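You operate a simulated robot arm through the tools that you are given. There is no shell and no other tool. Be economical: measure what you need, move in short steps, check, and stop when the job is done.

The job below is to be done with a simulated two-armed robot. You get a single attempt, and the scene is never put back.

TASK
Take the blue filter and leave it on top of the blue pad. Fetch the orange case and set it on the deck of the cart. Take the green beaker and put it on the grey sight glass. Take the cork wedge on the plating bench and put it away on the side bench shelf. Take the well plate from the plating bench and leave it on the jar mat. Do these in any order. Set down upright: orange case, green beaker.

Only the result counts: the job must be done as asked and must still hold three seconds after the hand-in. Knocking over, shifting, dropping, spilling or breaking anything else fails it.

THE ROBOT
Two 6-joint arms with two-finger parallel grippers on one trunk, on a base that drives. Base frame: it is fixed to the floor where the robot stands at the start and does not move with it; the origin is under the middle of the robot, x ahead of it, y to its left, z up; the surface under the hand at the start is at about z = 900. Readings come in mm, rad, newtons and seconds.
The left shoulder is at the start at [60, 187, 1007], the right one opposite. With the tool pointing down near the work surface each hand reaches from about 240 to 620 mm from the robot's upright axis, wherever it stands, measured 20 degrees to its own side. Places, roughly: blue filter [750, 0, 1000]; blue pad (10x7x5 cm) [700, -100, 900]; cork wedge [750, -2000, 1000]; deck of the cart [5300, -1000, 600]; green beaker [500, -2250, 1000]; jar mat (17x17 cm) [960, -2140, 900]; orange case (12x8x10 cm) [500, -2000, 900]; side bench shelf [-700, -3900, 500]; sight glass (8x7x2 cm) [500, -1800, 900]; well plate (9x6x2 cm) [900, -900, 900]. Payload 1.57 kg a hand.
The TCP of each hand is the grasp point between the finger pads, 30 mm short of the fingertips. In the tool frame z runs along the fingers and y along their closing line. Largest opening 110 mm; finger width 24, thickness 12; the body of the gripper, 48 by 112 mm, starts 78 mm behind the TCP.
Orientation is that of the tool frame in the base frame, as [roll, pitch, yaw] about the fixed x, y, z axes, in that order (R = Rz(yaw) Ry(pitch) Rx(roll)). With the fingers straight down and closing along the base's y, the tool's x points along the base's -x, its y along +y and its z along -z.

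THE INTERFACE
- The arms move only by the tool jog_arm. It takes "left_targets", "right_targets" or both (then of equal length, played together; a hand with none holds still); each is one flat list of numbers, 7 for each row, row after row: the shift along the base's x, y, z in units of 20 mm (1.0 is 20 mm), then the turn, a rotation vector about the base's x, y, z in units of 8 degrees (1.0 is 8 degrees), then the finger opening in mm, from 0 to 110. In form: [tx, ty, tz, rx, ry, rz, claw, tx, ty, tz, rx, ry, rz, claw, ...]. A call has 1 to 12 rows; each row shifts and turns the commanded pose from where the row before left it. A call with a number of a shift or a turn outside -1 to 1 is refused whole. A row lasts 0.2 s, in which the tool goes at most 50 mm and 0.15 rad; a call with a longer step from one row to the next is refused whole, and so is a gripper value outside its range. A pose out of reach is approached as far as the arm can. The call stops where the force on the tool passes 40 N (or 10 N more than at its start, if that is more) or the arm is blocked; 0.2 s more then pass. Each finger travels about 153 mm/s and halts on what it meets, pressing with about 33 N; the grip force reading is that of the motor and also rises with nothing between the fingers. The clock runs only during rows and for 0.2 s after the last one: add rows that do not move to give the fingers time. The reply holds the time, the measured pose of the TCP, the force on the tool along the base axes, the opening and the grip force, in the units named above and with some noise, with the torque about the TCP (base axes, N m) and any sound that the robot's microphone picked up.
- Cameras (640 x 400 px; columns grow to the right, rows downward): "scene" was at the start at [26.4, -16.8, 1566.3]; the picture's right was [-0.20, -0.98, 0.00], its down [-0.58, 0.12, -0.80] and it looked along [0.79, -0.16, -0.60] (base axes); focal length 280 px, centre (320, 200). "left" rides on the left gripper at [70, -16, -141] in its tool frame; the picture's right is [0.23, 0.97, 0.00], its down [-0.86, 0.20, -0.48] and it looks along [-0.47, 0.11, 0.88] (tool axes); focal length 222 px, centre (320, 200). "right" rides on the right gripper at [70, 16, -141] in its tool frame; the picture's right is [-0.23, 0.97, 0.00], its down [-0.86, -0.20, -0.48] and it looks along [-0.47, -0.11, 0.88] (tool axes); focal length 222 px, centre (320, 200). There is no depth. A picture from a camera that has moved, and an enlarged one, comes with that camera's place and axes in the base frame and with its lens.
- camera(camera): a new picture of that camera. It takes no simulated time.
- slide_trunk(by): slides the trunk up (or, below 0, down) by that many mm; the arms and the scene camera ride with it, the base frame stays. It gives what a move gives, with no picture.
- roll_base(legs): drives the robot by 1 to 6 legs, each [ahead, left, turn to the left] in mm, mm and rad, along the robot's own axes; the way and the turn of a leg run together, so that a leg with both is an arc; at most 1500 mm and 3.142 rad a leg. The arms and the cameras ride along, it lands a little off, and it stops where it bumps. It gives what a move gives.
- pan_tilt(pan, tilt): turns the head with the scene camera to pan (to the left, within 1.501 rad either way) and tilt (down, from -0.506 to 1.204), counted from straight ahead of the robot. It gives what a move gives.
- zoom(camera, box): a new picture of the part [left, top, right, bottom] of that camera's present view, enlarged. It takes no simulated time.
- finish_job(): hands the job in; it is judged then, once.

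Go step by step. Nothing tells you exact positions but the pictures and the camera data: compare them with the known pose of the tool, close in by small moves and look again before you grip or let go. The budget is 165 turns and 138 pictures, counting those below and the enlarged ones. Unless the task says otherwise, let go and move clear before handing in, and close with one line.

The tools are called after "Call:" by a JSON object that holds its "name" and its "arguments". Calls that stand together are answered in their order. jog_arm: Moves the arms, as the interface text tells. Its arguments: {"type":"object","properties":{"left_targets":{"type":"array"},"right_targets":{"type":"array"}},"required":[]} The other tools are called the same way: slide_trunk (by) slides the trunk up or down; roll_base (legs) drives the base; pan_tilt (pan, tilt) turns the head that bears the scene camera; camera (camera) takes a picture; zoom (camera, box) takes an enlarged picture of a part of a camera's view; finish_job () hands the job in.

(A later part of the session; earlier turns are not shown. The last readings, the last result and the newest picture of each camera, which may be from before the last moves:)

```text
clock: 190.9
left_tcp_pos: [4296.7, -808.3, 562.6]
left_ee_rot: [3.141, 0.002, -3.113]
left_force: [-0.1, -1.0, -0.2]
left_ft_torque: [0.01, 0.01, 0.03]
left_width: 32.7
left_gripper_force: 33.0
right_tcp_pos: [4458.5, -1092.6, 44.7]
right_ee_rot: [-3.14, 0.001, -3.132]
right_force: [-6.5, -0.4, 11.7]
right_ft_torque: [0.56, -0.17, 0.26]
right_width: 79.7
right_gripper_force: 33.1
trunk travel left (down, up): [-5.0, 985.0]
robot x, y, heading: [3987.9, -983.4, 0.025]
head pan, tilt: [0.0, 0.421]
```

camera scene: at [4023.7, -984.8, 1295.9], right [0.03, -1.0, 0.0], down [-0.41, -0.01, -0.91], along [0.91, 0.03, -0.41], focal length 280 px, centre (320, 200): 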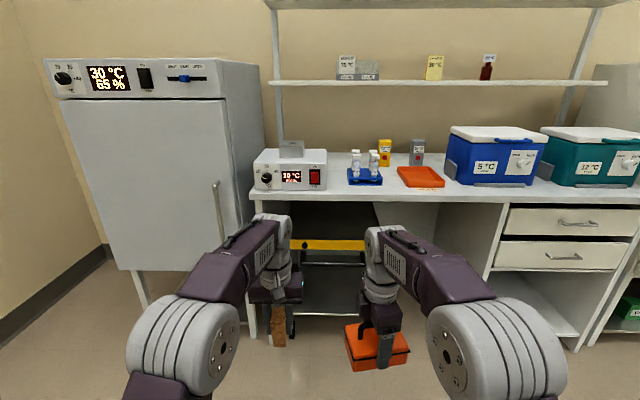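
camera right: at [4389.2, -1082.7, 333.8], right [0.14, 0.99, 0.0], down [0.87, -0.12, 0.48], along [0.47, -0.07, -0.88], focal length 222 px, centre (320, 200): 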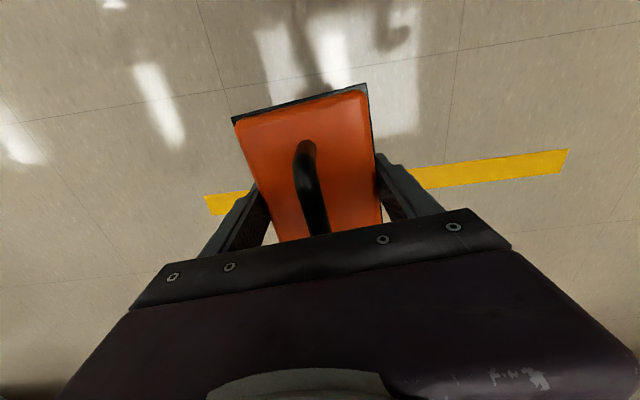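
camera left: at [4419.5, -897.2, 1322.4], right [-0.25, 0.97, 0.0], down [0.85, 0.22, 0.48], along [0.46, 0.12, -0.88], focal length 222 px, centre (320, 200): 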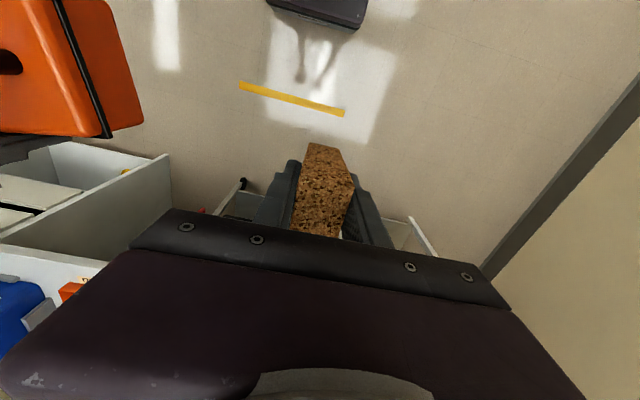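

Touching the floor. Opening, then tilting the hand forward 60° in place around the case.

Call:
{"name": "jog_arm", "arguments": {"right_targets": [0, 0, 0, 0, 0, 0, 90, 0, 0, 0, 0, 0, 0, 110, 0, 0, 0.2, 0, 0, 0, 110, 0, 0, 0.1, 0, -0.8, 0, 110, 0, 0, 0, 0, -0.9, 0, 110, 0, 0, 0, 0, -1, 0, 110, 0, 0, 0, 0, -1, 0, 110, 0, 0, 0, 0, -1, 0, 110, 0, 0, 0, 0, -1, 0, 110, 0, 0, 0, 0, 0, 0, 110]}}

Call:
{"name": "camera", "arguments": {"camera": "right"}}

Call:
{"name": "pan_tilt", "arguments": {"pan": -0.2, "tilt": 0.9}}

Call:
{"name": "camera", "arguments": {"camera": "scene"}}

```text
clock: 193.1
left_tcp_pos: [4297.3, -808.3, 561.0]
left_ee_rot: [-3.14, 0.002, -3.113]
left_force: [-0.3, -0.4, -0.8]
left_ft_torque: [-0.04, -0.01, -0.03]
left_width: 32.7
left_gripper_force: 33.1
right_tcp_pos: [4485.6, -1082.6, 51.1]
right_ee_rot: [-3.129, 0.785, -3.128]
right_force: [-0.3, -0.3, 0.4]
right_ft_torque: [0.0, 0.0, 0.04]
right_width: 109.9
right_gripper_force: 0.1
right hand out of reach, approached as far as the arm can: row 5, 9
trunk travel left (down, up): [-5.0, 985.0]
robot x, y, heading: [3993.5, -984.9, 0.028]
head pan, tilt: [0.0, 0.421]
```

```text
40 pictures are left
camera right: at [4338.2, -1065.3, 102.2], right [0.16, 0.98, 0.15], down [0.27, -0.19, 0.94], along [0.95, -0.11, -0.29], focal length 222 px, centre (320, 200)
```

right: 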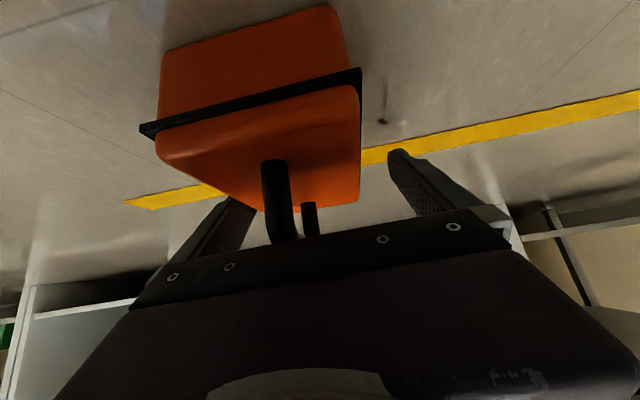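

```text
clock: 194.0
left_tcp_pos: [4296.2, -807.5, 559.5]
left_ee_rot: [-3.141, 0.0, -3.112]
left_force: [-0.5, 0.2, -0.8]
left_ft_torque: [-0.04, 0.02, 0.03]
left_width: 32.6
left_gripper_force: 32.9
right_tcp_pos: [4486.0, -1083.1, 50.9]
right_ee_rot: [-3.13, 0.783, -3.13]
right_force: [0.2, 0.6, 0.0]
right_ft_torque: [0.01, 0.0, 0.01]
right_width: 110.2
right_gripper_force: 0.0
trunk travel left (down, up): [-5.0, 985.0]
robot x, y, heading: [3989.9, -983.0, 0.027]
head pan, tilt: [-0.201, 0.901]
```

```text
39 pictures are left
camera scene: at [4005.3, -1000.2, 914.9], right [-0.17, -0.99, 0.0], down [-0.77, 0.13, -0.62], along [0.61, -0.11, -0.78], focal length 280 px, centre (320, 200)
```

scene: 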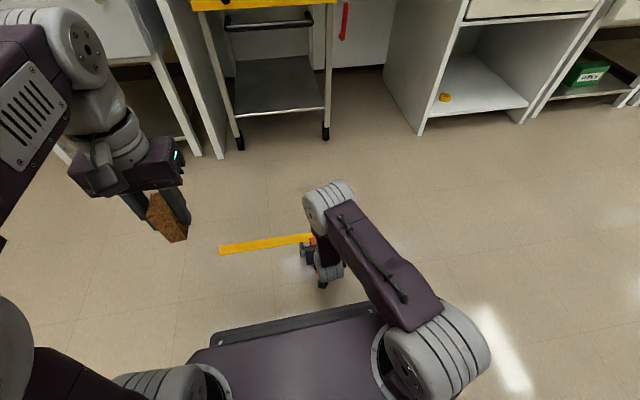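

The case stands upright on the floor; the hand only reached 45° because it is too close to the robot. I'll recentre in y and back the base off, so there's room to approach at a steeper tilt.

Call:
{"name": "jog_arm", "arguments": {"right_targets": [0, -0.5, 0, 0, 0, 0, 110, 0, 0, 0, 0, 0, 0, 110]}}

```text
clock: 194.6
left_tcp_pos: [4296.6, -808.9, 561.2]
left_ee_rot: [3.141, 0.0, -3.115]
left_force: [-0.8, 0.0, 0.1]
left_ft_torque: [-0.01, -0.01, 0.03]
left_width: 32.4
left_gripper_force: 33.4
right_tcp_pos: [4491.6, -1090.1, 50.3]
right_ee_rot: [-3.131, 0.792, -3.13]
right_force: [0.0, -0.4, 0.4]
right_ft_torque: [0.05, -0.02, -0.02]
right_width: 109.9
right_gripper_force: 0.0
right hand out of reach, approached as far as the arm can: row 1
trunk travel left (down, up): [-5.0, 985.0]
robot x, y, heading: [3987.7, -985.8, 0.032]
head pan, tilt: [-0.201, 0.901]
```

Call:
{"name": "roll_base", "arguments": {"legs": [[-180, 0, 0]]}}

Call:
{"name": "jog_arm", "arguments": {"right_targets": [0.5, 0, 0, 0, -0.5, 0, 110, 0.5, 0, 0, 0, -0.5, 0, 110, 0.3, 0, 0, 0, -0.5, 0, 110, 0, 0, 0, 0, -0.4, 0, 110, 0, 0, 0, 0, 0, 0, 110]}}

Call:
{"name": "camera", "arguments": {"camera": "right"}}

```text
clock: 196.2
left_tcp_pos: [4117.0, -811.8, 560.5]
left_ee_rot: [-3.141, 0.001, -3.11]
left_force: [-0.2, 0.7, -0.6]
left_ft_torque: [0.02, -0.01, -0.02]
left_width: 32.7
left_gripper_force: 33.4
right_tcp_pos: [4311.8, -1094.5, 52.1]
right_ee_rot: [-3.13, 0.787, -3.126]
right_force: [-0.3, -1.2, 0.4]
right_ft_torque: [0.0, 0.01, 0.03]
right_width: 110.1
right_gripper_force: 0.1
trunk travel left (down, up): [-5.0, 985.0]
robot x, y, heading: [3808.8, -994.2, 0.031]
head pan, tilt: [-0.201, 0.901]
```

```text
clock: 197.3
left_tcp_pos: [4117.2, -812.8, 560.3]
left_ee_rot: [3.142, -0.001, -3.11]
left_force: [-0.8, 0.2, -0.9]
left_ft_torque: [0.03, 0.0, 0.04]
left_width: 32.6
left_gripper_force: 32.8
right_tcp_pos: [4406.3, -1071.2, 42.5]
right_ee_rot: [-3.12, 1.052, -3.117]
right_force: [0.0, -2.0, 0.0]
right_ft_torque: [0.01, -0.02, 0.01]
right_width: 110.1
right_gripper_force: 0.1
right hand out of reach, approached as far as the arm can: row 1, 2, 3, 4
trunk travel left (down, up): [-5.0, 985.0]
robot x, y, heading: [3812.4, -992.0, 0.036]
head pan, tilt: [-0.201, 0.901]
```

```text
38 pictures are left
camera right: at [4250.6, -1054.1, 51.7], right [0.11, 0.98, 0.19], down [0.01, -0.19, 0.98], along [0.99, -0.1, -0.03], focal length 222 px, centre (320, 200)
```

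right: 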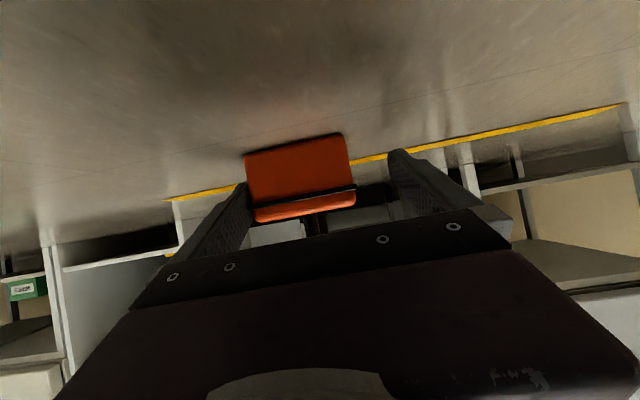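

At 60° tilt now; the case's near face is around x 4423, centred y ≈ -1085. I'll correct y and z first, then slide forward around it.

Call:
{"name": "jog_arm", "arguments": {"right_targets": [0, -0.7, 0.25, 0, 0, 0, 110, 0, 0, 0, 0, 0, 0, 110]}}

Call:
{"name": "camera", "arguments": {"camera": "right"}}

```text
clock: 197.9
left_tcp_pos: [4116.5, -811.9, 560.4]
left_ee_rot: [3.141, 0.0, -3.111]
left_force: [-0.8, -0.1, -0.9]
left_ft_torque: [0.04, -0.01, -0.02]
left_width: 32.7
left_gripper_force: 33.4
right_tcp_pos: [4412.3, -1082.3, 45.9]
right_ee_rot: [-3.121, 1.054, -3.117]
right_force: [0.0, 0.6, 0.7]
right_ft_torque: [0.03, -0.01, -0.01]
right_width: 109.9
right_gripper_force: 0.0
right hand out of reach, approached as far as the arm can: row 1
trunk travel left (down, up): [-5.0, 985.0]
robot x, y, heading: [3807.5, -996.6, 0.03]
head pan, tilt: [-0.201, 0.901]
```

```text
37 pictures are left
camera right: at [4255.7, -1066.5, 55.6], right [0.11, 0.98, 0.19], down [0.01, -0.19, 0.98], along [0.99, -0.1, -0.03], focal length 222 px, centre (320, 200)
```

right: 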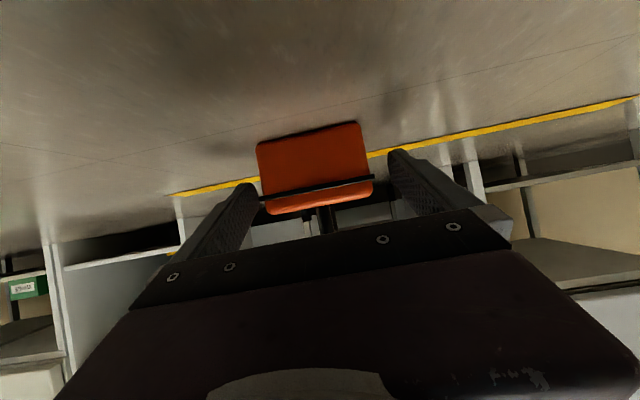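

Nicely centred. Sliding forward 58 mm and closing.

Call:
{"name": "jog_arm", "arguments": {"right_targets": [0.7, 0, 0, 0, 0, 0, 110, 0.75, 0, 0, 0, 0, 0, 110, 0.75, 0, 0, 0, 0, 0, 110, 0.7, 0, 0.05, 0, 0, 0, 110, 0, 0, 0, 0, 0, 0, 110]}}

Call:
{"name": "camera", "arguments": {"camera": "right"}}

```text
clock: 199.2
left_tcp_pos: [4116.0, -812.8, 561.0]
left_ee_rot: [-3.141, -0.001, -3.111]
left_force: [0.3, -0.1, -0.1]
left_ft_torque: [0.0, 0.03, 0.01]
left_width: 32.6
left_gripper_force: 33.0
right_tcp_pos: [4468.5, -1082.8, 47.5]
right_ee_rot: [-3.121, 1.054, -3.12]
right_force: [-0.3, 0.1, 0.9]
right_ft_torque: [-0.01, -0.03, -0.03]
right_width: 109.8
right_gripper_force: 0.0
trunk travel left (down, up): [-5.0, 985.0]
robot x, y, heading: [3808.8, -989.9, 0.031]
head pan, tilt: [-0.201, 0.901]
```

```text
36 pictures are left
camera right: at [4312.4, -1067.5, 56.5], right [0.11, 0.98, 0.19], down [0.01, -0.19, 0.98], along [0.99, -0.1, -0.03], focal length 222 px, centre (320, 200)
```

right: 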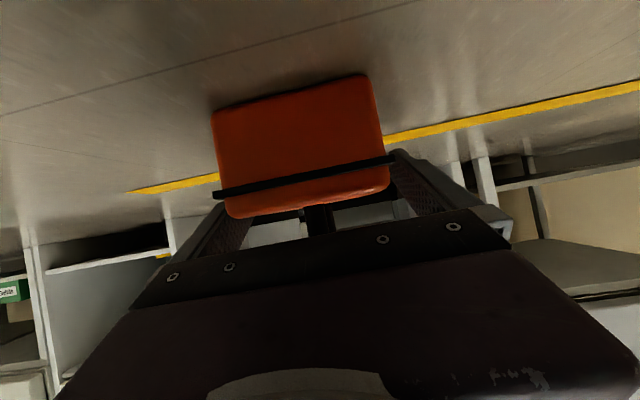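

Call:
{"name": "jog_arm", "arguments": {"right_targets": [0, 0, 0, 0, 0, 0, 95, 0, 0, 0, 0, 0, 0, 80, 0, 0, 0, 0, 0, 0, 65, 0, 0, 0, 0, 0, 0, 65]}}

Call:
{"name": "camera", "arguments": {"camera": "right"}}

```text
clock: 200.2
left_tcp_pos: [4116.2, -812.3, 560.0]
left_ee_rot: [3.14, 0.0, -3.112]
left_force: [1.1, 1.1, -0.7]
left_ft_torque: [-0.02, -0.02, 0.05]
left_width: 32.8
left_gripper_force: 33.4
right_tcp_pos: [4468.2, -1083.0, 47.8]
right_ee_rot: [-3.122, 1.056, -3.119]
right_force: [0.0, -2.4, -0.3]
right_ft_torque: [0.06, 0.08, -0.02]
right_width: 79.6
right_gripper_force: 32.9
trunk travel left (down, up): [-5.0, 985.0]
robot x, y, heading: [3807.8, -991.3, 0.032]
head pan, tilt: [-0.201, 0.901]
```

```text
35 pictures are left
camera right: at [4312.5, -1067.5, 56.7], right [0.11, 0.98, 0.19], down [0.01, -0.19, 0.98], along [0.99, -0.1, -0.03], focal length 222 px, centre (320, 200)
```

right: 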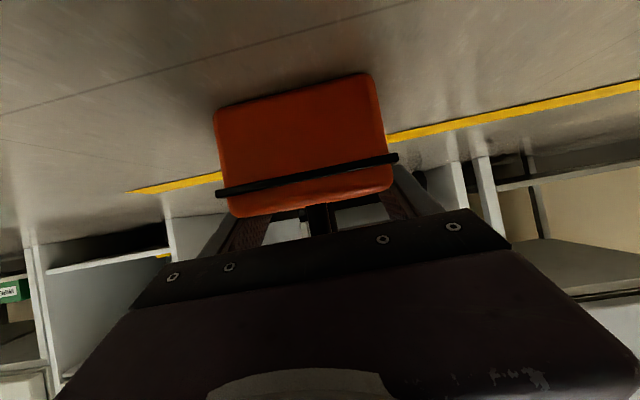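

Case regripped at 60° tilt. Raising with the trunk; the hand camera now looks level toward the cart, which will show the deck and table heights.

Call:
{"name": "slide_trunk", "arguments": {"by": 400}}

Call:
{"name": "slide_trunk", "arguments": {"by": 250}}

Call:
{"name": "camera", "arguments": {"camera": "right"}}

Call:
{"name": "pan_tilt", "arguments": {"pan": 0.05, "tilt": 0.55}}

Call:
{"name": "camera", "arguments": {"camera": "scene"}}

```text
clock: 204.0
left_tcp_pos: [4116.7, -812.8, 961.5]
left_ee_rot: [3.141, -0.002, -3.109]
left_force: [0.2, -0.4, -1.7]
left_ft_torque: [0.01, 0.01, 0.02]
left_width: 32.6
left_gripper_force: 32.7
right_tcp_pos: [4468.0, -1083.4, 446.5]
right_ee_rot: [-3.123, 1.055, -3.118]
right_force: [-0.1, 0.0, -4.9]
right_ft_torque: [0.02, 0.02, 0.01]
right_width: 80.0
right_gripper_force: 33.2
trunk travel left (down, up): [-405.0, 585.0]
robot x, y, heading: [3807.4, -988.9, 0.036]
head pan, tilt: [-0.201, 0.901]
```

```text
clock: 206.6
left_tcp_pos: [4116.2, -812.4, 1209.6]
left_ee_rot: [3.141, -0.001, -3.109]
left_force: [-0.4, -0.6, 0.8]
left_ft_torque: [-0.01, -0.02, -0.04]
left_width: 32.7
left_gripper_force: 32.9
right_tcp_pos: [4468.6, -1082.8, 696.5]
right_ee_rot: [-3.124, 1.053, -3.119]
right_force: [0.2, -0.3, -4.8]
right_ft_torque: [-0.03, 0.0, 0.04]
right_width: 80.1
right_gripper_force: 32.9
trunk travel left (down, up): [-655.0, 335.0]
robot x, y, heading: [3811.3, -989.1, 0.029]
head pan, tilt: [-0.201, 0.901]
```

```text
34 pictures are left
camera right: at [4312.8, -1067.4, 706.2], right [0.11, 0.98, 0.19], down [0.01, -0.19, 0.98], along [0.99, -0.1, -0.03], focal length 222 px, centre (320, 200)
```

right: 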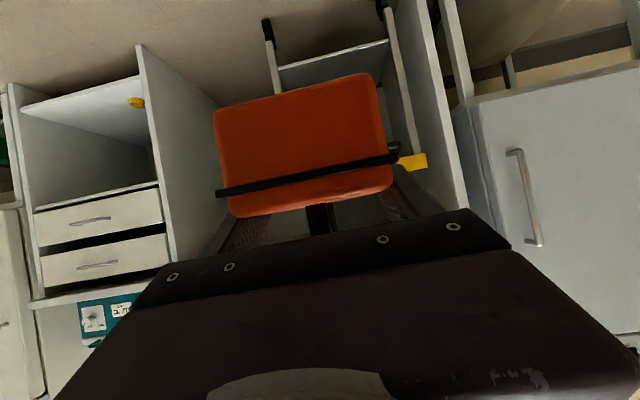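

```text
clock: 207.4
left_tcp_pos: [4116.8, -811.5, 1210.1]
left_ee_rot: [3.141, -0.001, -3.109]
left_force: [-0.9, 0.4, -0.9]
left_ft_torque: [-0.01, 0.01, 0.0]
left_width: 33.1
left_gripper_force: 32.4
right_tcp_pos: [4469.6, -1083.4, 696.0]
right_ee_rot: [-3.123, 1.054, -3.119]
right_force: [0.5, 0.6, -3.0]
right_ft_torque: [0.0, -0.01, 0.02]
right_width: 79.8
right_gripper_force: 33.1
trunk travel left (down, up): [-655.0, 335.0]
robot x, y, heading: [3809.4, -993.1, 0.028]
head pan, tilt: [0.051, 0.55]
```

```text
33 pictures are left
camera scene: at [3841.3, -985.7, 1594.0], right [0.08, -1.0, 0.0], down [-0.52, -0.04, -0.85], along [0.85, 0.07, -0.52], focal length 280 px, centre (320, 200)
```

scene: 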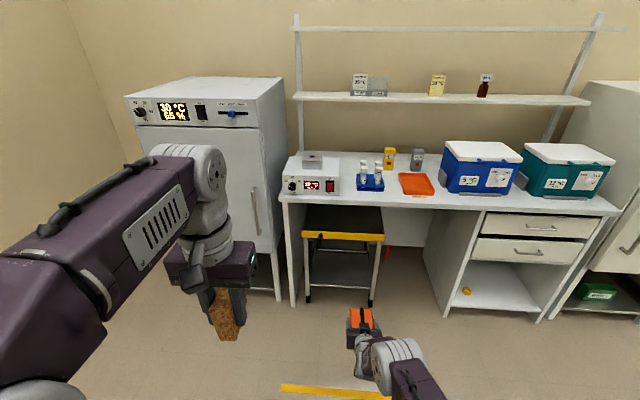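

Call:
{"name": "zoom", "arguments": {"camera": "scene", "box": [280, 170, 420, 270]}}

```text
4.00 times, centred on (350, 220) of scene
camera zoom: at [3841.3, -985.7, 1594.0], right [0.08, -1.0, 0.0], down [-0.52, -0.04, -0.85], along [0.85, 0.07, -0.52], focal length 1120 px, centre (200, 120)
```

zoom: 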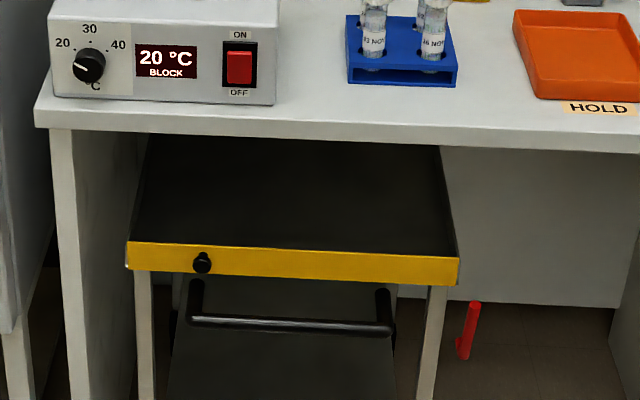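

Deck top edge ≈ z 646, deck front x ≈ 5062, y from -780 to -1240; table edge at x ≈ 4975 with its underside at ≈ 875. I'll raise 14 mm, straighten the heading and roll to a staging point in front.

Call:
{"name": "slide_trunk", "arguments": {"by": 14}}

Call:
{"name": "roll_base", "arguments": {"legs": [[0, 0, -0.028], [360, 90, 0]]}}

Call:
{"name": "camera", "arguments": {"camera": "right"}}

Call:
{"name": "camera", "arguments": {"camera": "scene"}}

```text
clock: 208.0
left_tcp_pos: [4116.3, -812.2, 1224.1]
left_ee_rot: [-3.141, -0.001, -3.11]
left_force: [-0.4, -0.7, -0.5]
left_ft_torque: [0.01, 0.04, -0.01]
left_width: 32.4
left_gripper_force: 32.8
right_tcp_pos: [4468.6, -1082.7, 711.0]
right_ee_rot: [-3.123, 1.054, -3.12]
right_force: [0.0, 0.3, -5.1]
right_ft_torque: [0.01, -0.02, -0.03]
right_width: 80.1
right_gripper_force: 32.7
trunk travel left (down, up): [-669.0, 321.0]
robot x, y, heading: [3813.1, -991.7, 0.033]
head pan, tilt: [0.051, 0.55]
```

```text
clock: 210.7
left_tcp_pos: [4478.7, -726.9, 1225.1]
left_ee_rot: [3.141, 0.001, -3.131]
left_force: [-0.1, 0.2, 0.1]
left_ft_torque: [0.0, 0.0, 0.03]
left_width: 32.6
left_gripper_force: 33.3
right_tcp_pos: [4824.6, -1004.7, 710.9]
right_ee_rot: [-3.122, 1.055, 3.14]
right_force: [0.3, 0.3, -4.3]
right_ft_torque: [-0.03, 0.01, -0.02]
right_width: 79.5
right_gripper_force: 32.9
trunk travel left (down, up): [-669.0, 321.0]
robot x, y, heading: [4169.9, -900.6, 0.01]
head pan, tilt: [0.051, 0.55]
```

```text
31 pictures are left
camera right: at [4668.3, -986.2, 720.4], right [0.13, 0.97, 0.19], down [0.0, -0.19, 0.98], along [0.99, -0.13, -0.03], focal length 222 px, centre (320, 200)
```

right: 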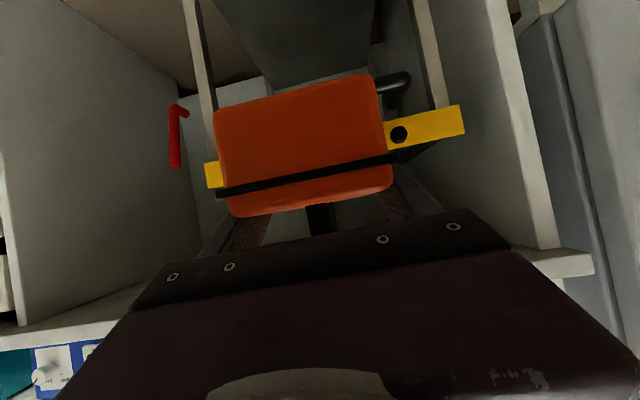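

```text
30 pictures are left
camera scene: at [4198.8, -893.3, 1608.1], right [0.06, -1.0, 0.0], down [-0.52, -0.03, -0.85], along [0.85, 0.05, -0.52], focal length 280 px, centre (320, 200)
```

scene: 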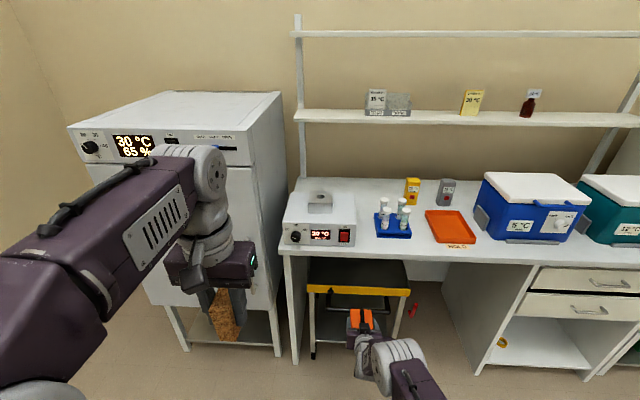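

Deck edge confirmed at z ≈ 645; the case bottom is at 663. Rolling in halfway and checking.

Call:
{"name": "roll_base", "arguments": {"legs": [[170, 0, -0.008]]}}

Call:
{"name": "camera", "arguments": {"camera": "right"}}

Call:
{"name": "zoom", "arguments": {"camera": "scene", "box": [280, 250, 480, 400]}}

```text
clock: 212.2
left_tcp_pos: [4650.8, -727.8, 1225.0]
left_ee_rot: [-3.142, 0.001, -3.14]
left_force: [0.4, -0.5, -1.2]
left_ft_torque: [0.03, 0.04, 0.01]
left_width: 32.8
left_gripper_force: 33.5
right_tcp_pos: [4993.3, -1010.0, 710.8]
right_ee_rot: [-3.12, 1.055, 3.133]
right_force: [-0.6, -1.0, -4.1]
right_ft_torque: [-0.04, 0.0, -0.01]
right_width: 80.0
right_gripper_force: 32.9
trunk travel left (down, up): [-669.0, 321.0]
robot x, y, heading: [4334.1, -895.5, 0.0]
head pan, tilt: [0.051, 0.55]
```

```text
29 pictures are left
camera right: at [4837.4, -989.4, 720.5], right [0.14, 0.97, 0.19], down [0.0, -0.19, 0.98], along [0.99, -0.13, -0.03], focal length 222 px, centre (320, 200)
```

right: 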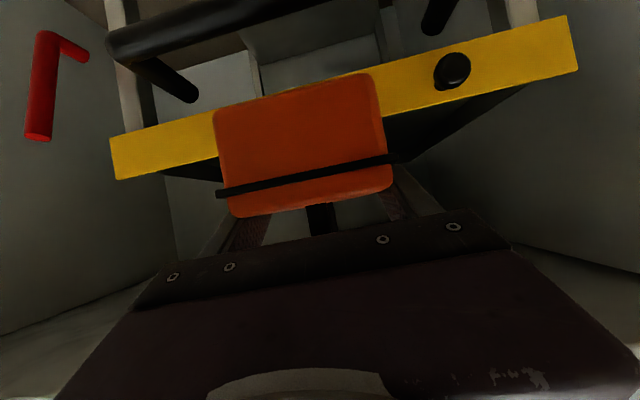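

```text
2.67 times, centred on (380, 325) of scene
camera zoom: at [4368.5, -892.7, 1608.1], right [0.05, -1.0, 0.0], down [-0.52, -0.03, -0.85], along [0.85, 0.04, -0.52], focal length 747 px, centre (160, -133)
```

zoom: 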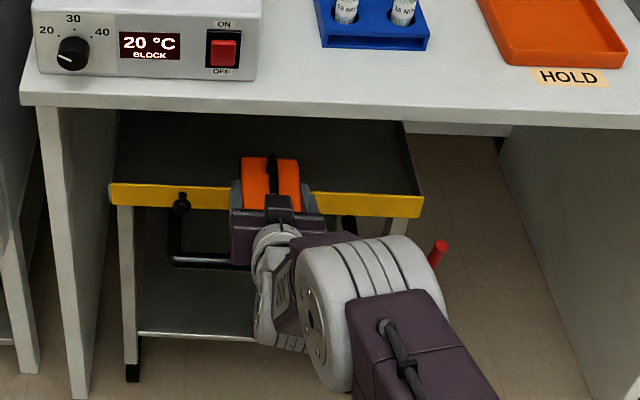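

The approach is clean. To keep the elbow clear of the table edge, I'll extend the arm by 75 mm first, then roll the rest.

Call:
{"name": "jog_arm", "arguments": {"right_targets": [0.8, -0.05, 0, 0, 0, 0, 65, 0.8, 0, 0, 0, 0, 0, 65, 0.8, 0, 0, 0, 0, 0, 65, 0.8, 0, 0, 0, 0, 0, 65, 0.8, 0, 0, 0, 0, 0, 65, 0, 0, 0, 0, 0, 0, 65]}}

Call:
{"name": "zoom", "arguments": {"camera": "scene", "box": [280, 250, 480, 400]}}

```text
clock: 213.6
left_tcp_pos: [4650.2, -728.1, 1226.1]
left_ee_rot: [-3.141, -0.001, -3.14]
left_force: [-0.1, -1.0, 0.1]
left_ft_torque: [-0.01, -0.02, -0.01]
left_width: 32.7
left_gripper_force: 33.1
right_tcp_pos: [5045.7, -1007.3, 711.4]
right_ee_rot: [-3.123, 1.053, 3.133]
right_force: [0.0, -0.6, -4.3]
right_ft_torque: [-0.03, -0.01, 0.0]
right_width: 80.1
right_gripper_force: 32.8
right hand out of reach, approached as far as the arm can: row 4, 5
trunk travel left (down, up): [-669.0, 321.0]
robot x, y, heading: [4339.1, -895.4, -0.001]
head pan, tilt: [0.051, 0.55]
```

```text
2.67 times, centred on (380, 325) of scene
camera zoom: at [4369.5, -892.8, 1608.1], right [0.05, -1.0, 0.0], down [-0.52, -0.03, -0.85], along [0.85, 0.04, -0.52], focal length 747 px, centre (160, -133)
```

zoom: 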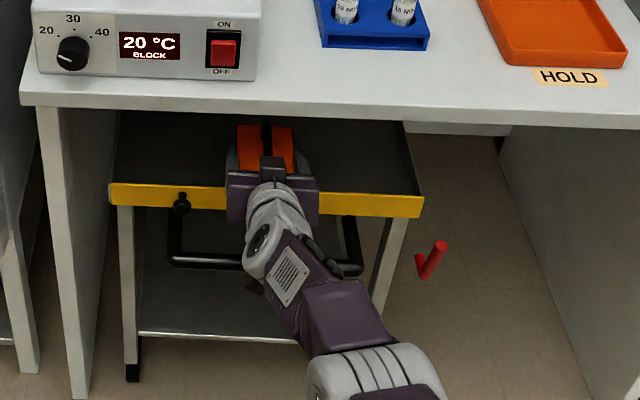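

The arm is stretched and the elbow is well back. Rolling the last 82 mm in.

Call:
{"name": "roll_base", "arguments": {"legs": [[82, 0, 0]]}}

Call:
{"name": "zoom", "arguments": {"camera": "scene", "box": [280, 250, 480, 400]}}

Call:
{"name": "camera", "arguments": {"camera": "right"}}

```text
clock: 214.7
left_tcp_pos: [4733.7, -728.2, 1224.9]
left_ee_rot: [-3.141, 0.001, -3.141]
left_force: [-1.1, -0.5, -0.5]
left_ft_torque: [0.01, 0.04, 0.03]
left_width: 32.8
left_gripper_force: 33.1
right_tcp_pos: [5129.6, -1006.1, 712.4]
right_ee_rot: [-3.125, 1.052, 3.134]
right_force: [0.0, 0.2, -4.7]
right_ft_torque: [-0.01, -0.01, 0.0]
right_width: 79.8
right_gripper_force: 32.7
trunk travel left (down, up): [-669.0, 321.0]
robot x, y, heading: [4417.1, -898.6, 0.005]
head pan, tilt: [0.051, 0.55]
```

```text
2.67 times, centred on (380, 325) of scene
camera zoom: at [4452.2, -892.7, 1608.1], right [0.05, -1.0, 0.0], down [-0.52, -0.03, -0.85], along [0.85, 0.04, -0.52], focal length 747 px, centre (160, -133)
```

zoom: 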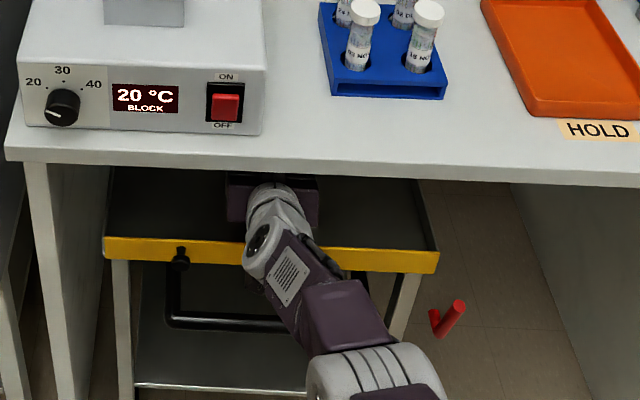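

```text
25 pictures are left
camera right: at [4973.7, -985.7, 722.1], right [0.14, 0.97, 0.19], down [0.0, -0.19, 0.98], along [0.99, -0.13, -0.03], focal length 222 px, centre (320, 200)
```

right: 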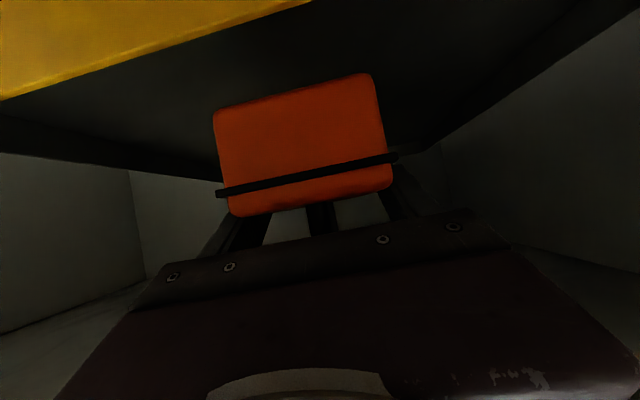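

The case is over the deck, just inside its front edge. Lowering in small steps until contact.

Call:
{"name": "jog_arm", "arguments": {"right_targets": [0, 0, -0.4, 0, 0, 0, 65, 0, 0, -0.2, 0, 0, 0, 65, 0, 0, -0.1, 0, 0, 0, 65, 0, 0, 0, 0, 0, 0, 65]}}

```text
clock: 215.7
left_tcp_pos: [4732.2, -728.7, 1225.7]
left_ee_rot: [3.141, 0.0, -3.141]
left_force: [-1.5, 0.2, -0.9]
left_ft_torque: [0.01, 0.0, 0.0]
left_width: 32.6
left_gripper_force: 33.0
right_tcp_pos: [5126.3, -1002.5, 710.8]
right_ee_rot: [-3.121, 1.054, 3.134]
right_force: [1.3, 0.2, -4.5]
right_ft_torque: [0.0, -0.02, -0.02]
right_width: 80.0
right_gripper_force: 32.8
right hand out of reach, approached as far as the arm can: row 1, 2
trunk travel left (down, up): [-669.0, 321.0]
robot x, y, heading: [4420.2, -896.6, -0.001]
head pan, tilt: [0.051, 0.55]
```

At the arm's limit, so I'll lower with the trunk instead.

Call:
{"name": "slide_trunk", "arguments": {"by": -11}}

Call:
{"name": "slide_trunk", "arguments": {"by": -3}}

```text
clock: 216.2
left_tcp_pos: [4732.6, -728.6, 1214.1]
left_ee_rot: [3.141, -0.001, 3.141]
left_force: [-0.4, -0.1, -0.9]
left_ft_torque: [0.0, 0.0, 0.02]
left_width: 32.8
left_gripper_force: 32.6
right_tcp_pos: [5125.9, -1003.6, 698.7]
right_ee_rot: [-3.123, 1.054, 3.134]
right_force: [0.0, -0.2, -4.7]
right_ft_torque: [0.01, 0.02, -0.01]
right_width: 80.1
right_gripper_force: 32.8
trunk travel left (down, up): [-658.0, 332.0]
robot x, y, heading: [4422.2, -896.8, -0.001]
head pan, tilt: [0.051, 0.55]
```

```text
clock: 216.8
left_tcp_pos: [4733.1, -728.5, 1211.4]
left_ee_rot: [-3.141, -0.001, -3.141]
left_force: [0.3, 0.5, 0.0]
left_ft_torque: [0.0, -0.02, -0.03]
left_width: 33.0
left_gripper_force: 33.0
right_tcp_pos: [5127.7, -1003.0, 696.5]
right_ee_rot: [-3.122, 1.052, 3.133]
right_force: [0.3, 0.1, -3.4]
right_ft_torque: [0.01, -0.02, 0.0]
right_width: 80.0
right_gripper_force: 32.7
trunk travel left (down, up): [-655.0, 335.0]
robot x, y, heading: [4418.5, -896.9, 0.001]
head pan, tilt: [0.051, 0.55]
```

Call:
{"name": "slide_trunk", "arguments": {"by": -3}}

Call:
{"name": "slide_trunk", "arguments": {"by": -2}}

```text
clock: 217.3
left_tcp_pos: [4732.2, -727.7, 1209.3]
left_ee_rot: [-3.14, 0.0, 3.141]
left_force: [0.8, -0.2, 0.1]
left_ft_torque: [0.02, -0.01, 0.02]
left_width: 32.7
left_gripper_force: 33.0
right_tcp_pos: [5126.9, -1003.8, 693.4]
right_ee_rot: [-3.123, 1.05, 3.133]
right_force: [-1.2, -0.4, -4.6]
right_ft_torque: [0.01, 0.0, -0.03]
right_width: 80.2
right_gripper_force: 33.3
trunk travel left (down, up): [-652.0, 338.0]
robot x, y, heading: [4420.1, -896.9, -0.003]
head pan, tilt: [0.051, 0.55]
```

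```text
clock: 217.8
left_tcp_pos: [4733.3, -728.5, 1205.1]
left_ee_rot: [-3.141, -0.001, 3.14]
left_force: [-0.3, 0.4, -1.5]
left_ft_torque: [0.0, -0.01, -0.01]
left_width: 32.6
left_gripper_force: 33.0
right_tcp_pos: [5127.1, -1003.9, 690.7]
right_ee_rot: [-3.125, 1.052, 3.131]
right_force: [0.6, 0.2, -4.0]
right_ft_torque: [-0.01, -0.01, 0.02]
right_width: 79.9
right_gripper_force: 32.8
trunk travel left (down, up): [-650.0, 340.0]
robot x, y, heading: [4421.4, -898.2, 0.001]
head pan, tilt: [0.051, 0.55]
```

Call:
{"name": "slide_trunk", "arguments": {"by": -3}}

Call:
{"name": "slide_trunk", "arguments": {"by": -3}}

Call:
{"name": "zoom", "arguments": {"camera": "right", "box": [60, 0, 440, 240]}}

```text
clock: 218.3
left_tcp_pos: [4733.7, -727.5, 1202.2]
left_ee_rot: [3.141, -0.001, 3.14]
left_force: [-0.4, 0.1, -0.2]
left_ft_torque: [0.03, -0.01, 0.0]
left_width: 32.6
left_gripper_force: 32.9
right_tcp_pos: [5126.8, -1003.3, 688.8]
right_ee_rot: [-3.124, 1.053, 3.131]
right_force: [0.0, -0.3, -4.7]
right_ft_torque: [-0.02, -0.01, 0.0]
right_width: 79.9
right_gripper_force: 33.4
trunk travel left (down, up): [-647.0, 343.0]
robot x, y, heading: [4423.7, -891.5, 0.001]
head pan, tilt: [0.051, 0.55]
```

```text
clock: 218.8
left_tcp_pos: [4732.5, -729.8, 1201.1]
left_ee_rot: [3.141, -0.001, -3.14]
left_force: [0.4, -0.3, -0.2]
left_ft_torque: [-0.01, -0.04, 0.0]
left_width: 32.7
left_gripper_force: 32.9
right_tcp_pos: [5126.6, -1003.3, 685.0]
right_ee_rot: [-3.124, 1.053, 3.133]
right_force: [0.3, -0.3, -5.0]
right_ft_torque: [-0.03, 0.05, 0.0]
right_width: 80.0
right_gripper_force: 33.3
trunk travel left (down, up): [-644.0, 346.0]
robot x, y, heading: [4418.8, -895.5, 0.0]
head pan, tilt: [0.051, 0.55]
```

```text
1.67 times, centred on (250, 120) of right
camera zoom: at [4971.5, -983.0, 694.9], right [0.14, 0.97, 0.19], down [0.0, -0.19, 0.98], along [0.99, -0.13, -0.03], focal length 370 px, centre (437, 333)
```

zoom: 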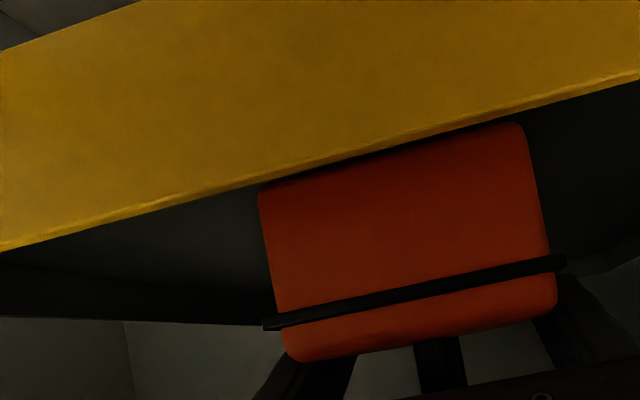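

Bottom now about 637 and no contact yet; the deck sits slightly inside its rim. Continuing.

Call:
{"name": "slide_trunk", "arguments": {"by": -4}}

Call:
{"name": "slide_trunk", "arguments": {"by": -3}}

```text
clock: 219.4
left_tcp_pos: [4731.8, -727.9, 1196.2]
left_ee_rot: [3.14, -0.001, -3.14]
left_force: [0.4, -0.7, -0.2]
left_ft_torque: [0.0, 0.04, 0.0]
left_width: 32.7
left_gripper_force: 33.2
right_tcp_pos: [5127.1, -1003.8, 682.0]
right_ee_rot: [-3.123, 1.052, 3.132]
right_force: [-0.2, 0.1, -3.1]
right_ft_torque: [0.02, 0.03, -0.02]
right_width: 80.0
right_gripper_force: 32.9
trunk travel left (down, up): [-640.0, 350.0]
robot x, y, heading: [4419.2, -894.7, 0.002]
head pan, tilt: [0.051, 0.55]
```

```text
clock: 219.9
left_tcp_pos: [4732.7, -727.5, 1192.9]
left_ee_rot: [3.14, 0.001, 3.141]
left_force: [-0.1, -0.4, -0.7]
left_ft_torque: [-0.01, 0.01, -0.01]
left_width: 32.7
left_gripper_force: 32.8
right_tcp_pos: [5126.0, -1003.5, 678.4]
right_ee_rot: [-3.124, 1.052, 3.133]
right_force: [-0.3, -0.9, -4.6]
right_ft_torque: [0.03, 0.01, 0.02]
right_width: 80.0
right_gripper_force: 33.2
trunk travel left (down, up): [-637.0, 353.0]
robot x, y, heading: [4416.7, -900.6, 0.0]
head pan, tilt: [0.051, 0.55]
```

Call:
{"name": "slide_trunk", "arguments": {"by": -4}}

Call:
{"name": "slide_trunk", "arguments": {"by": -4}}

Call:
{"name": "slide_trunk", "arguments": {"by": -3}}

```text
clock: 220.4
left_tcp_pos: [4733.2, -727.4, 1188.4]
left_ee_rot: [3.14, 0.002, -3.142]
left_force: [0.1, 0.0, -0.9]
left_ft_torque: [-0.01, 0.0, -0.01]
left_width: 32.5
left_gripper_force: 33.1
right_tcp_pos: [5126.4, -1002.6, 674.4]
right_ee_rot: [-3.125, 1.051, 3.135]
right_force: [0.5, 0.0, -5.4]
right_ft_torque: [0.02, 0.02, 0.0]
right_width: 79.8
right_gripper_force: 33.0
trunk travel left (down, up): [-633.0, 357.0]
robot x, y, heading: [4420.1, -899.0, -0.003]
head pan, tilt: [0.051, 0.55]
```

```text
clock: 221.0
left_tcp_pos: [4732.5, -728.2, 1184.2]
left_ee_rot: [3.142, -0.001, 3.141]
left_force: [-0.5, -0.7, 0.0]
left_ft_torque: [-0.01, -0.01, 0.02]
left_width: 32.7
left_gripper_force: 33.4
right_tcp_pos: [5125.8, -1003.6, 671.0]
right_ee_rot: [-3.124, 1.052, 3.134]
right_force: [0.2, -0.1, -4.4]
right_ft_torque: [0.01, 0.03, -0.02]
right_width: 79.9
right_gripper_force: 33.0
trunk travel left (down, up): [-629.0, 361.0]
robot x, y, heading: [4420.2, -898.1, -0.002]
head pan, tilt: [0.051, 0.55]
```

```text
clock: 221.5
left_tcp_pos: [4733.2, -728.8, 1182.5]
left_ee_rot: [3.141, 0.0, 3.141]
left_force: [-0.3, 0.1, -0.4]
left_ft_torque: [-0.01, -0.02, 0.01]
left_width: 32.4
left_gripper_force: 33.0
right_tcp_pos: [5127.6, -1003.7, 668.4]
right_ee_rot: [-3.123, 1.052, 3.132]
right_force: [-1.0, 0.2, -4.1]
right_ft_torque: [-0.02, 0.02, 0.01]
right_width: 79.9
right_gripper_force: 32.6
trunk travel left (down, up): [-626.0, 364.0]
robot x, y, heading: [4422.3, -901.4, 0.002]
head pan, tilt: [0.051, 0.55]
```

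Call:
{"name": "camera", "arguments": {"camera": "right"}}

Call:
{"name": "slide_trunk", "arguments": {"by": -4}}

```text
23 pictures are left
camera right: at [4971.5, -983.0, 677.0], right [0.14, 0.97, 0.19], down [0.0, -0.19, 0.98], along [0.99, -0.13, -0.03], focal length 222 px, centre (320, 200)
```

right: 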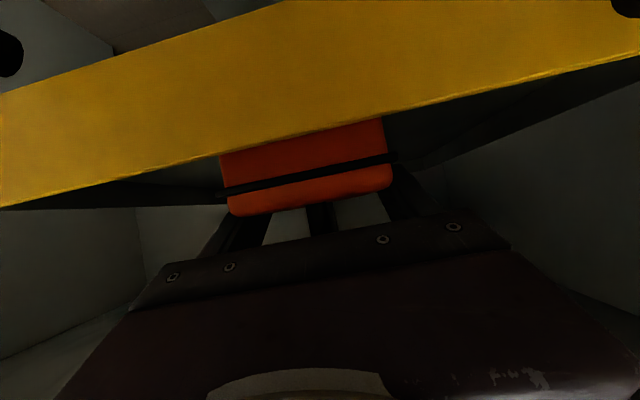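

```text
clock: 222.0
left_tcp_pos: [4732.3, -729.1, 1178.1]
left_ee_rot: [-3.141, 0.0, 3.141]
left_force: [-0.1, 0.0, -0.7]
left_ft_torque: [0.01, -0.01, -0.01]
left_width: 32.7
left_gripper_force: 33.2
right_tcp_pos: [5125.7, -1004.2, 663.0]
right_ee_rot: [-3.124, 1.053, 3.133]
right_force: [-0.3, -0.6, -4.1]
right_ft_torque: [0.05, -0.01, 0.01]
right_width: 79.7
right_gripper_force: 33.0
trunk travel left (down, up): [-622.0, 368.0]
robot x, y, heading: [4419.8, -894.0, -0.002]
head pan, tilt: [0.051, 0.55]
```

The rim is about 45 mm high, so the deck lies near z 604. Continuing down with the force watched.

Call:
{"name": "slide_trunk", "arguments": {"by": -4}}

Call:
{"name": "slide_trunk", "arguments": {"by": -3}}

Call:
{"name": "slide_trunk", "arguments": {"by": -2}}

```text
clock: 222.5
left_tcp_pos: [4733.7, -728.4, 1173.7]
left_ee_rot: [-3.14, 0.001, 3.141]
left_force: [0.1, -0.5, 0.6]
left_ft_torque: [0.04, -0.01, -0.01]
left_width: 32.2
left_gripper_force: 33.1
right_tcp_pos: [5126.7, -1002.7, 658.3]
right_ee_rot: [-3.124, 1.052, 3.132]
right_force: [-1.0, 0.0, -5.2]
right_ft_torque: [0.03, 0.01, 0.0]
right_width: 79.9
right_gripper_force: 32.6
trunk travel left (down, up): [-618.0, 372.0]
robot x, y, heading: [4418.9, -899.5, -0.0]
head pan, tilt: [0.051, 0.55]
```

```text
clock: 223.1
left_tcp_pos: [4733.0, -728.3, 1171.1]
left_ee_rot: [-3.141, 0.001, 3.14]
left_force: [-0.1, 0.8, 0.4]
left_ft_torque: [-0.01, 0.01, -0.01]
left_width: 32.7
left_gripper_force: 32.6
right_tcp_pos: [5127.3, -1002.5, 656.7]
right_ee_rot: [-3.125, 1.053, 3.134]
right_force: [-0.4, -0.7, -4.8]
right_ft_torque: [0.02, 0.05, 0.01]
right_width: 80.1
right_gripper_force: 33.4
trunk travel left (down, up): [-615.0, 375.0]
robot x, y, heading: [4420.2, -896.1, 0.002]
head pan, tilt: [0.051, 0.55]
```

```text
clock: 223.6
left_tcp_pos: [4732.5, -727.8, 1169.3]
left_ee_rot: [3.14, 0.001, 3.141]
left_force: [0.3, 0.7, -0.2]
left_ft_torque: [0.01, 0.01, -0.01]
left_width: 32.4
left_gripper_force: 32.7
right_tcp_pos: [5126.1, -1004.6, 654.3]
right_ee_rot: [-3.124, 1.052, 3.133]
right_force: [0.0, -1.4, -5.3]
right_ft_torque: [0.0, -0.03, 0.03]
right_width: 79.7
right_gripper_force: 33.3
trunk travel left (down, up): [-613.0, 377.0]
robot x, y, heading: [4421.0, -898.0, 0.0]
head pan, tilt: [0.051, 0.55]
```

Call:
{"name": "slide_trunk", "arguments": {"by": -2}}

Call:
{"name": "slide_trunk", "arguments": {"by": -2}}

Call:
{"name": "slide_trunk", "arguments": {"by": -2}}

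```text
clock: 224.1
left_tcp_pos: [4731.3, -728.6, 1167.1]
left_ee_rot: [3.141, -0.002, -3.14]
left_force: [0.4, 0.1, -0.4]
left_ft_torque: [-0.01, -0.01, 0.0]
left_width: 32.6
left_gripper_force: 33.3
right_tcp_pos: [5126.5, -1003.6, 653.0]
right_ee_rot: [-3.125, 1.053, 3.134]
right_force: [0.5, -0.6, -5.1]
right_ft_torque: [-0.01, 0.02, 0.0]
right_width: 80.0
right_gripper_force: 32.9
trunk travel left (down, up): [-611.0, 379.0]
robot x, y, heading: [4422.0, -894.6, 0.003]
head pan, tilt: [0.051, 0.55]
```

```text
clock: 224.6
left_tcp_pos: [4730.8, -727.9, 1165.6]
left_ee_rot: [-3.14, 0.0, -3.14]
left_force: [0.5, 0.4, -0.6]
left_ft_torque: [0.03, 0.01, 0.01]
left_width: 32.4
left_gripper_force: 33.2
right_tcp_pos: [5127.6, -1003.0, 651.5]
right_ee_rot: [-3.125, 1.056, 3.132]
right_force: [0.9, -0.1, 1.4]
right_ft_torque: [0.19, -0.27, 0.01]
right_width: 79.7
right_gripper_force: 32.9
trunk travel left (down, up): [-609.0, 381.0]
robot x, y, heading: [4420.7, -895.8, -0.002]
head pan, tilt: [0.051, 0.55]
```

```text
clock: 225.1
left_tcp_pos: [4730.5, -728.9, 1164.3]
left_ee_rot: [3.141, 0.001, 3.141]
left_force: [-0.6, 0.8, 0.0]
left_ft_torque: [0.03, -0.01, -0.01]
left_width: 32.6
left_gripper_force: 33.0
right_tcp_pos: [5126.4, -1004.2, 651.3]
right_ee_rot: [-3.124, 1.06, 3.132]
right_force: [0.1, -1.3, 12.5]
right_ft_torque: [0.66, 0.93, 0.05]
right_width: 80.0
right_gripper_force: 32.8
trunk travel left (down, up): [-607.0, 383.0]
robot x, y, heading: [4418.8, -896.9, -0.004]
head pan, tilt: [0.051, 0.55]
```

The case rests on the deck (contact force). Opening the fingers, rising 45 mm by the trunk above the rim, then backing out.

Call:
{"name": "jog_arm", "arguments": {"right_targets": [0, 0, 0, 0, 0, 0, 90, 0, 0, 0, 0, 0, 0, 108, 0, 0, 0, 0, 0, 0, 108]}}

Call:
{"name": "slide_trunk", "arguments": {"by": 46}}

Call:
{"name": "camera", "arguments": {"camera": "right"}}

```text
clock: 225.9
left_tcp_pos: [4731.9, -728.1, 1163.3]
left_ee_rot: [-3.141, 0.001, -3.14]
left_force: [-0.1, -1.3, -1.0]
left_ft_torque: [-0.01, 0.01, 0.0]
left_width: 32.6
left_gripper_force: 32.7
right_tcp_pos: [5126.0, -1003.4, 649.3]
right_ee_rot: [-3.123, 1.053, 3.132]
right_force: [-0.9, -0.4, 0.5]
right_ft_torque: [0.0, -0.02, 0.0]
right_width: 107.9
right_gripper_force: 0.1
trunk travel left (down, up): [-607.0, 383.0]
robot x, y, heading: [4415.6, -900.3, 0.002]
head pan, tilt: [0.051, 0.55]
```

```text
clock: 226.8
left_tcp_pos: [4731.3, -728.1, 1209.5]
left_ee_rot: [-3.141, 0.0, -3.141]
left_force: [0.4, 0.3, 0.1]
left_ft_torque: [-0.02, -0.01, 0.0]
left_width: 32.8
left_gripper_force: 33.3
right_tcp_pos: [5126.6, -1003.1, 695.0]
right_ee_rot: [-3.123, 1.055, 3.133]
right_force: [0.2, -0.3, 0.1]
right_ft_torque: [0.01, 0.01, 0.02]
right_width: 108.0
right_gripper_force: 0.0
trunk travel left (down, up): [-653.0, 337.0]
robot x, y, heading: [4416.6, -895.6, 0.001]
head pan, tilt: [0.051, 0.55]
```

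```text
22 pictures are left
camera right: at [4971.2, -982.9, 704.3], right [0.14, 0.97, 0.19], down [0.0, -0.19, 0.98], along [0.99, -0.13, -0.03], focal length 222 px, centre (320, 200)
```

right: 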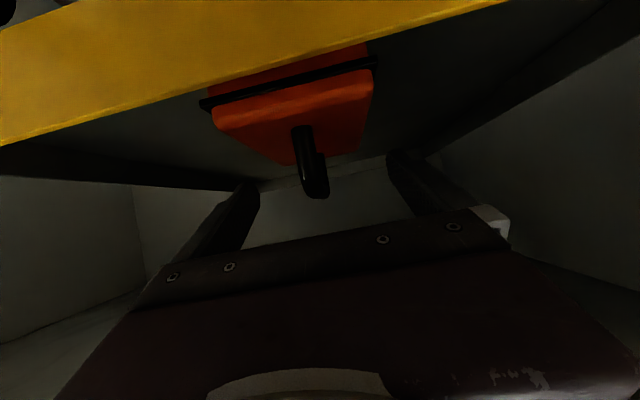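

The case sits upright on the cart deck. Backing straight out.

Call:
{"name": "roll_base", "arguments": {"legs": [[-380, 0, 0]]}}

Call:
{"name": "zoom", "arguments": {"camera": "scene", "box": [260, 180, 440, 315]}}

```text
clock: 229.2
left_tcp_pos: [4361.8, -728.8, 1209.8]
left_ee_rot: [3.141, 0.0, 3.138]
left_force: [0.7, 0.2, -0.9]
left_ft_torque: [0.0, -0.01, 0.01]
left_width: 32.6
left_gripper_force: 33.4
right_tcp_pos: [4754.1, -1005.1, 695.5]
right_ee_rot: [-3.123, 1.052, 3.129]
right_force: [0.2, 0.3, 0.0]
right_ft_torque: [0.01, 0.01, 0.01]
right_width: 107.9
right_gripper_force: 0.1
trunk travel left (down, up): [-653.0, 337.0]
robot x, y, heading: [4047.1, -894.9, -0.008]
head pan, tilt: [0.051, 0.55]
```

```text
2.96 times, centred on (350, 248) of scene
camera zoom: at [4079.5, -892.1, 1592.1], right [0.05, -1.0, 0.0], down [-0.52, -0.03, -0.85], along [0.85, 0.04, -0.52], focal length 830 px, centre (231, 59)
```

zoom: 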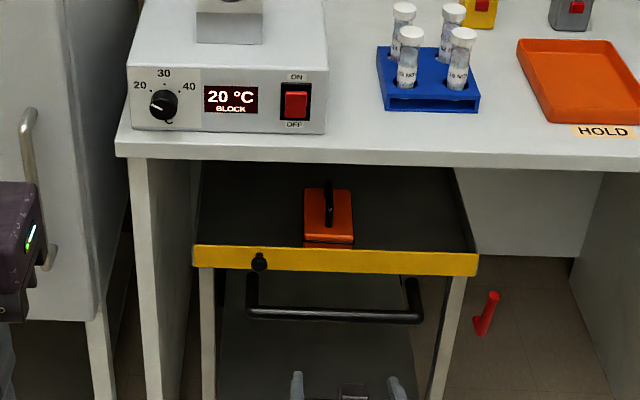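

The orange case is on the deck. Folding the right arm back before the long drive.

Call:
{"name": "jog_arm", "arguments": {"right_targets": [-1, 0, 0.8, 0, 0.9, 0, 60, -1, 0, 0.8, 0, 0.9, 0, 60, -1, 0, 0.8, 0, 0.9, 0, 60, -1, 0, 0.8, 0, 0.9, 0, 60, -1, 0, 0.8, 0, 0.9, 0, 60, -1, 0, 0.8, 0, 1, 0, 60, -1, 0, 0.8, 0, 1, 0, 60, -1, 0, 0.8, 0, 1, 0, 60, -1, 0, 0.8, 0, 0, 0, 60, -1, 0, 0.8, 0, 0, 0, 60, -1, 0, 0.8, 0, 0, 0, 60, -1, 0, 0.8, 0, 0, 0, 60]}}

Call:
{"name": "roll_base", "arguments": {"legs": [[0, -1400, 0.008], [0, -570, 0], [-1500, 0, 0], [-1500, 0, 0]]}}

```text
clock: 231.8
left_tcp_pos: [4360.1, -728.4, 1209.2]
left_ee_rot: [-3.142, 0.002, 3.137]
left_force: [-0.5, -1.2, -0.2]
left_ft_torque: [0.01, -0.01, 0.0]
left_width: 33.0
left_gripper_force: 33.0
right_tcp_pos: [4471.0, -1004.4, 862.6]
right_ee_rot: [-3.038, 0.113, 3.141]
right_force: [0.2, -0.2, -0.1]
right_ft_torque: [0.01, 0.01, 0.03]
right_width: 59.9
right_gripper_force: 0.0
right hand out of reach, approached as far as the arm can: row 5, 6, 7, 8
trunk travel left (down, up): [-653.0, 337.0]
robot x, y, heading: [4048.4, -898.2, -0.002]
head pan, tilt: [0.051, 0.55]
```

```text
clock: 255.9
left_tcp_pos: [1322.6, -2690.8, 1208.9]
left_ee_rot: [3.141, -0.001, 3.121]
left_force: [-0.1, -1.0, -0.3]
left_ft_torque: [-0.01, -0.02, -0.04]
left_width: 32.5
left_gripper_force: 33.0
right_tcp_pos: [1427.0, -2968.8, 861.2]
right_ee_rot: [-3.038, 0.114, 3.117]
right_force: [0.0, 0.7, 0.6]
right_ft_torque: [0.01, -0.01, -0.03]
right_width: 60.0
right_gripper_force: 0.1
trunk travel left (down, up): [-653.0, 337.0]
robot x, y, heading: [1003.1, -2852.2, -0.025]
head pan, tilt: [0.051, 0.55]
```

Drive went well. Continuing backward, then turning to face the side bench.

Call:
{"name": "roll_base", "arguments": {"legs": [[0, 0, 0.025], [-1500, 0, 0], [-250, 0, 0], [0, 0, -1.571]]}}

Call:
{"name": "pan_tilt", "arguments": {"pan": 0.15, "tilt": 0.6}}

Call:
{"name": "camera", "arguments": {"camera": "scene"}}

```text
clock: 268.9
left_tcp_pos: [-576.2, -3177.8, 1208.3]
left_ee_rot: [-3.14, 0.001, 1.595]
left_force: [-0.2, 0.8, -0.5]
left_ft_torque: [0.0, 0.0, 0.01]
left_width: 32.6
left_gripper_force: 33.0
right_tcp_pos: [-849.9, -3295.7, 860.7]
right_ee_rot: [-3.039, 0.115, 1.597]
right_force: [0.1, 0.7, -0.5]
right_ft_torque: [0.0, 0.01, -0.02]
right_width: 60.1
right_gripper_force: 0.0
trunk travel left (down, up): [-653.0, 337.0]
robot x, y, heading: [-755.8, -2870.3, -1.542]
head pan, tilt: [0.051, 0.55]
```

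```text
clock: 269.6
left_tcp_pos: [-577.3, -3178.0, 1208.8]
left_ee_rot: [3.141, -0.001, 1.596]
left_force: [-0.3, 0.1, -0.9]
left_ft_torque: [0.01, 0.02, -0.01]
left_width: 32.8
left_gripper_force: 32.8
right_tcp_pos: [-850.1, -3296.5, 860.5]
right_ee_rot: [-3.04, 0.115, 1.597]
right_force: [-0.1, 0.4, 0.3]
right_ft_torque: [-0.02, 0.0, 0.02]
right_width: 60.2
right_gripper_force: 0.0
trunk travel left (down, up): [-653.0, 337.0]
robot x, y, heading: [-753.3, -2870.7, -1.548]
head pan, tilt: [0.15, 0.6]
```

```text
20 pictures are left
camera scene: at [-739.7, -2897.6, 1587.6], right [-0.98, -0.17, 0.0], down [-0.1, 0.56, -0.83], along [0.14, -0.81, -0.56], focal length 280 px, centre (320, 200)
```

scene: 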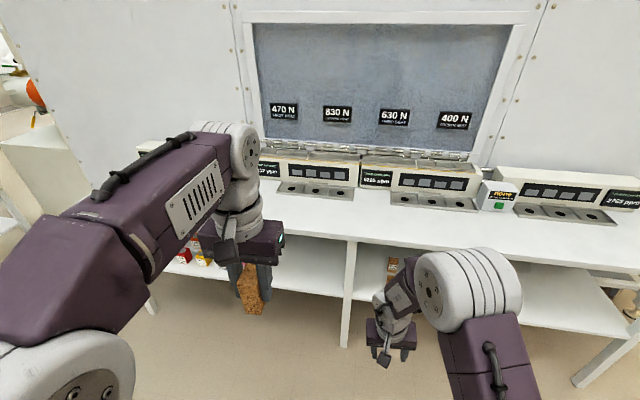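

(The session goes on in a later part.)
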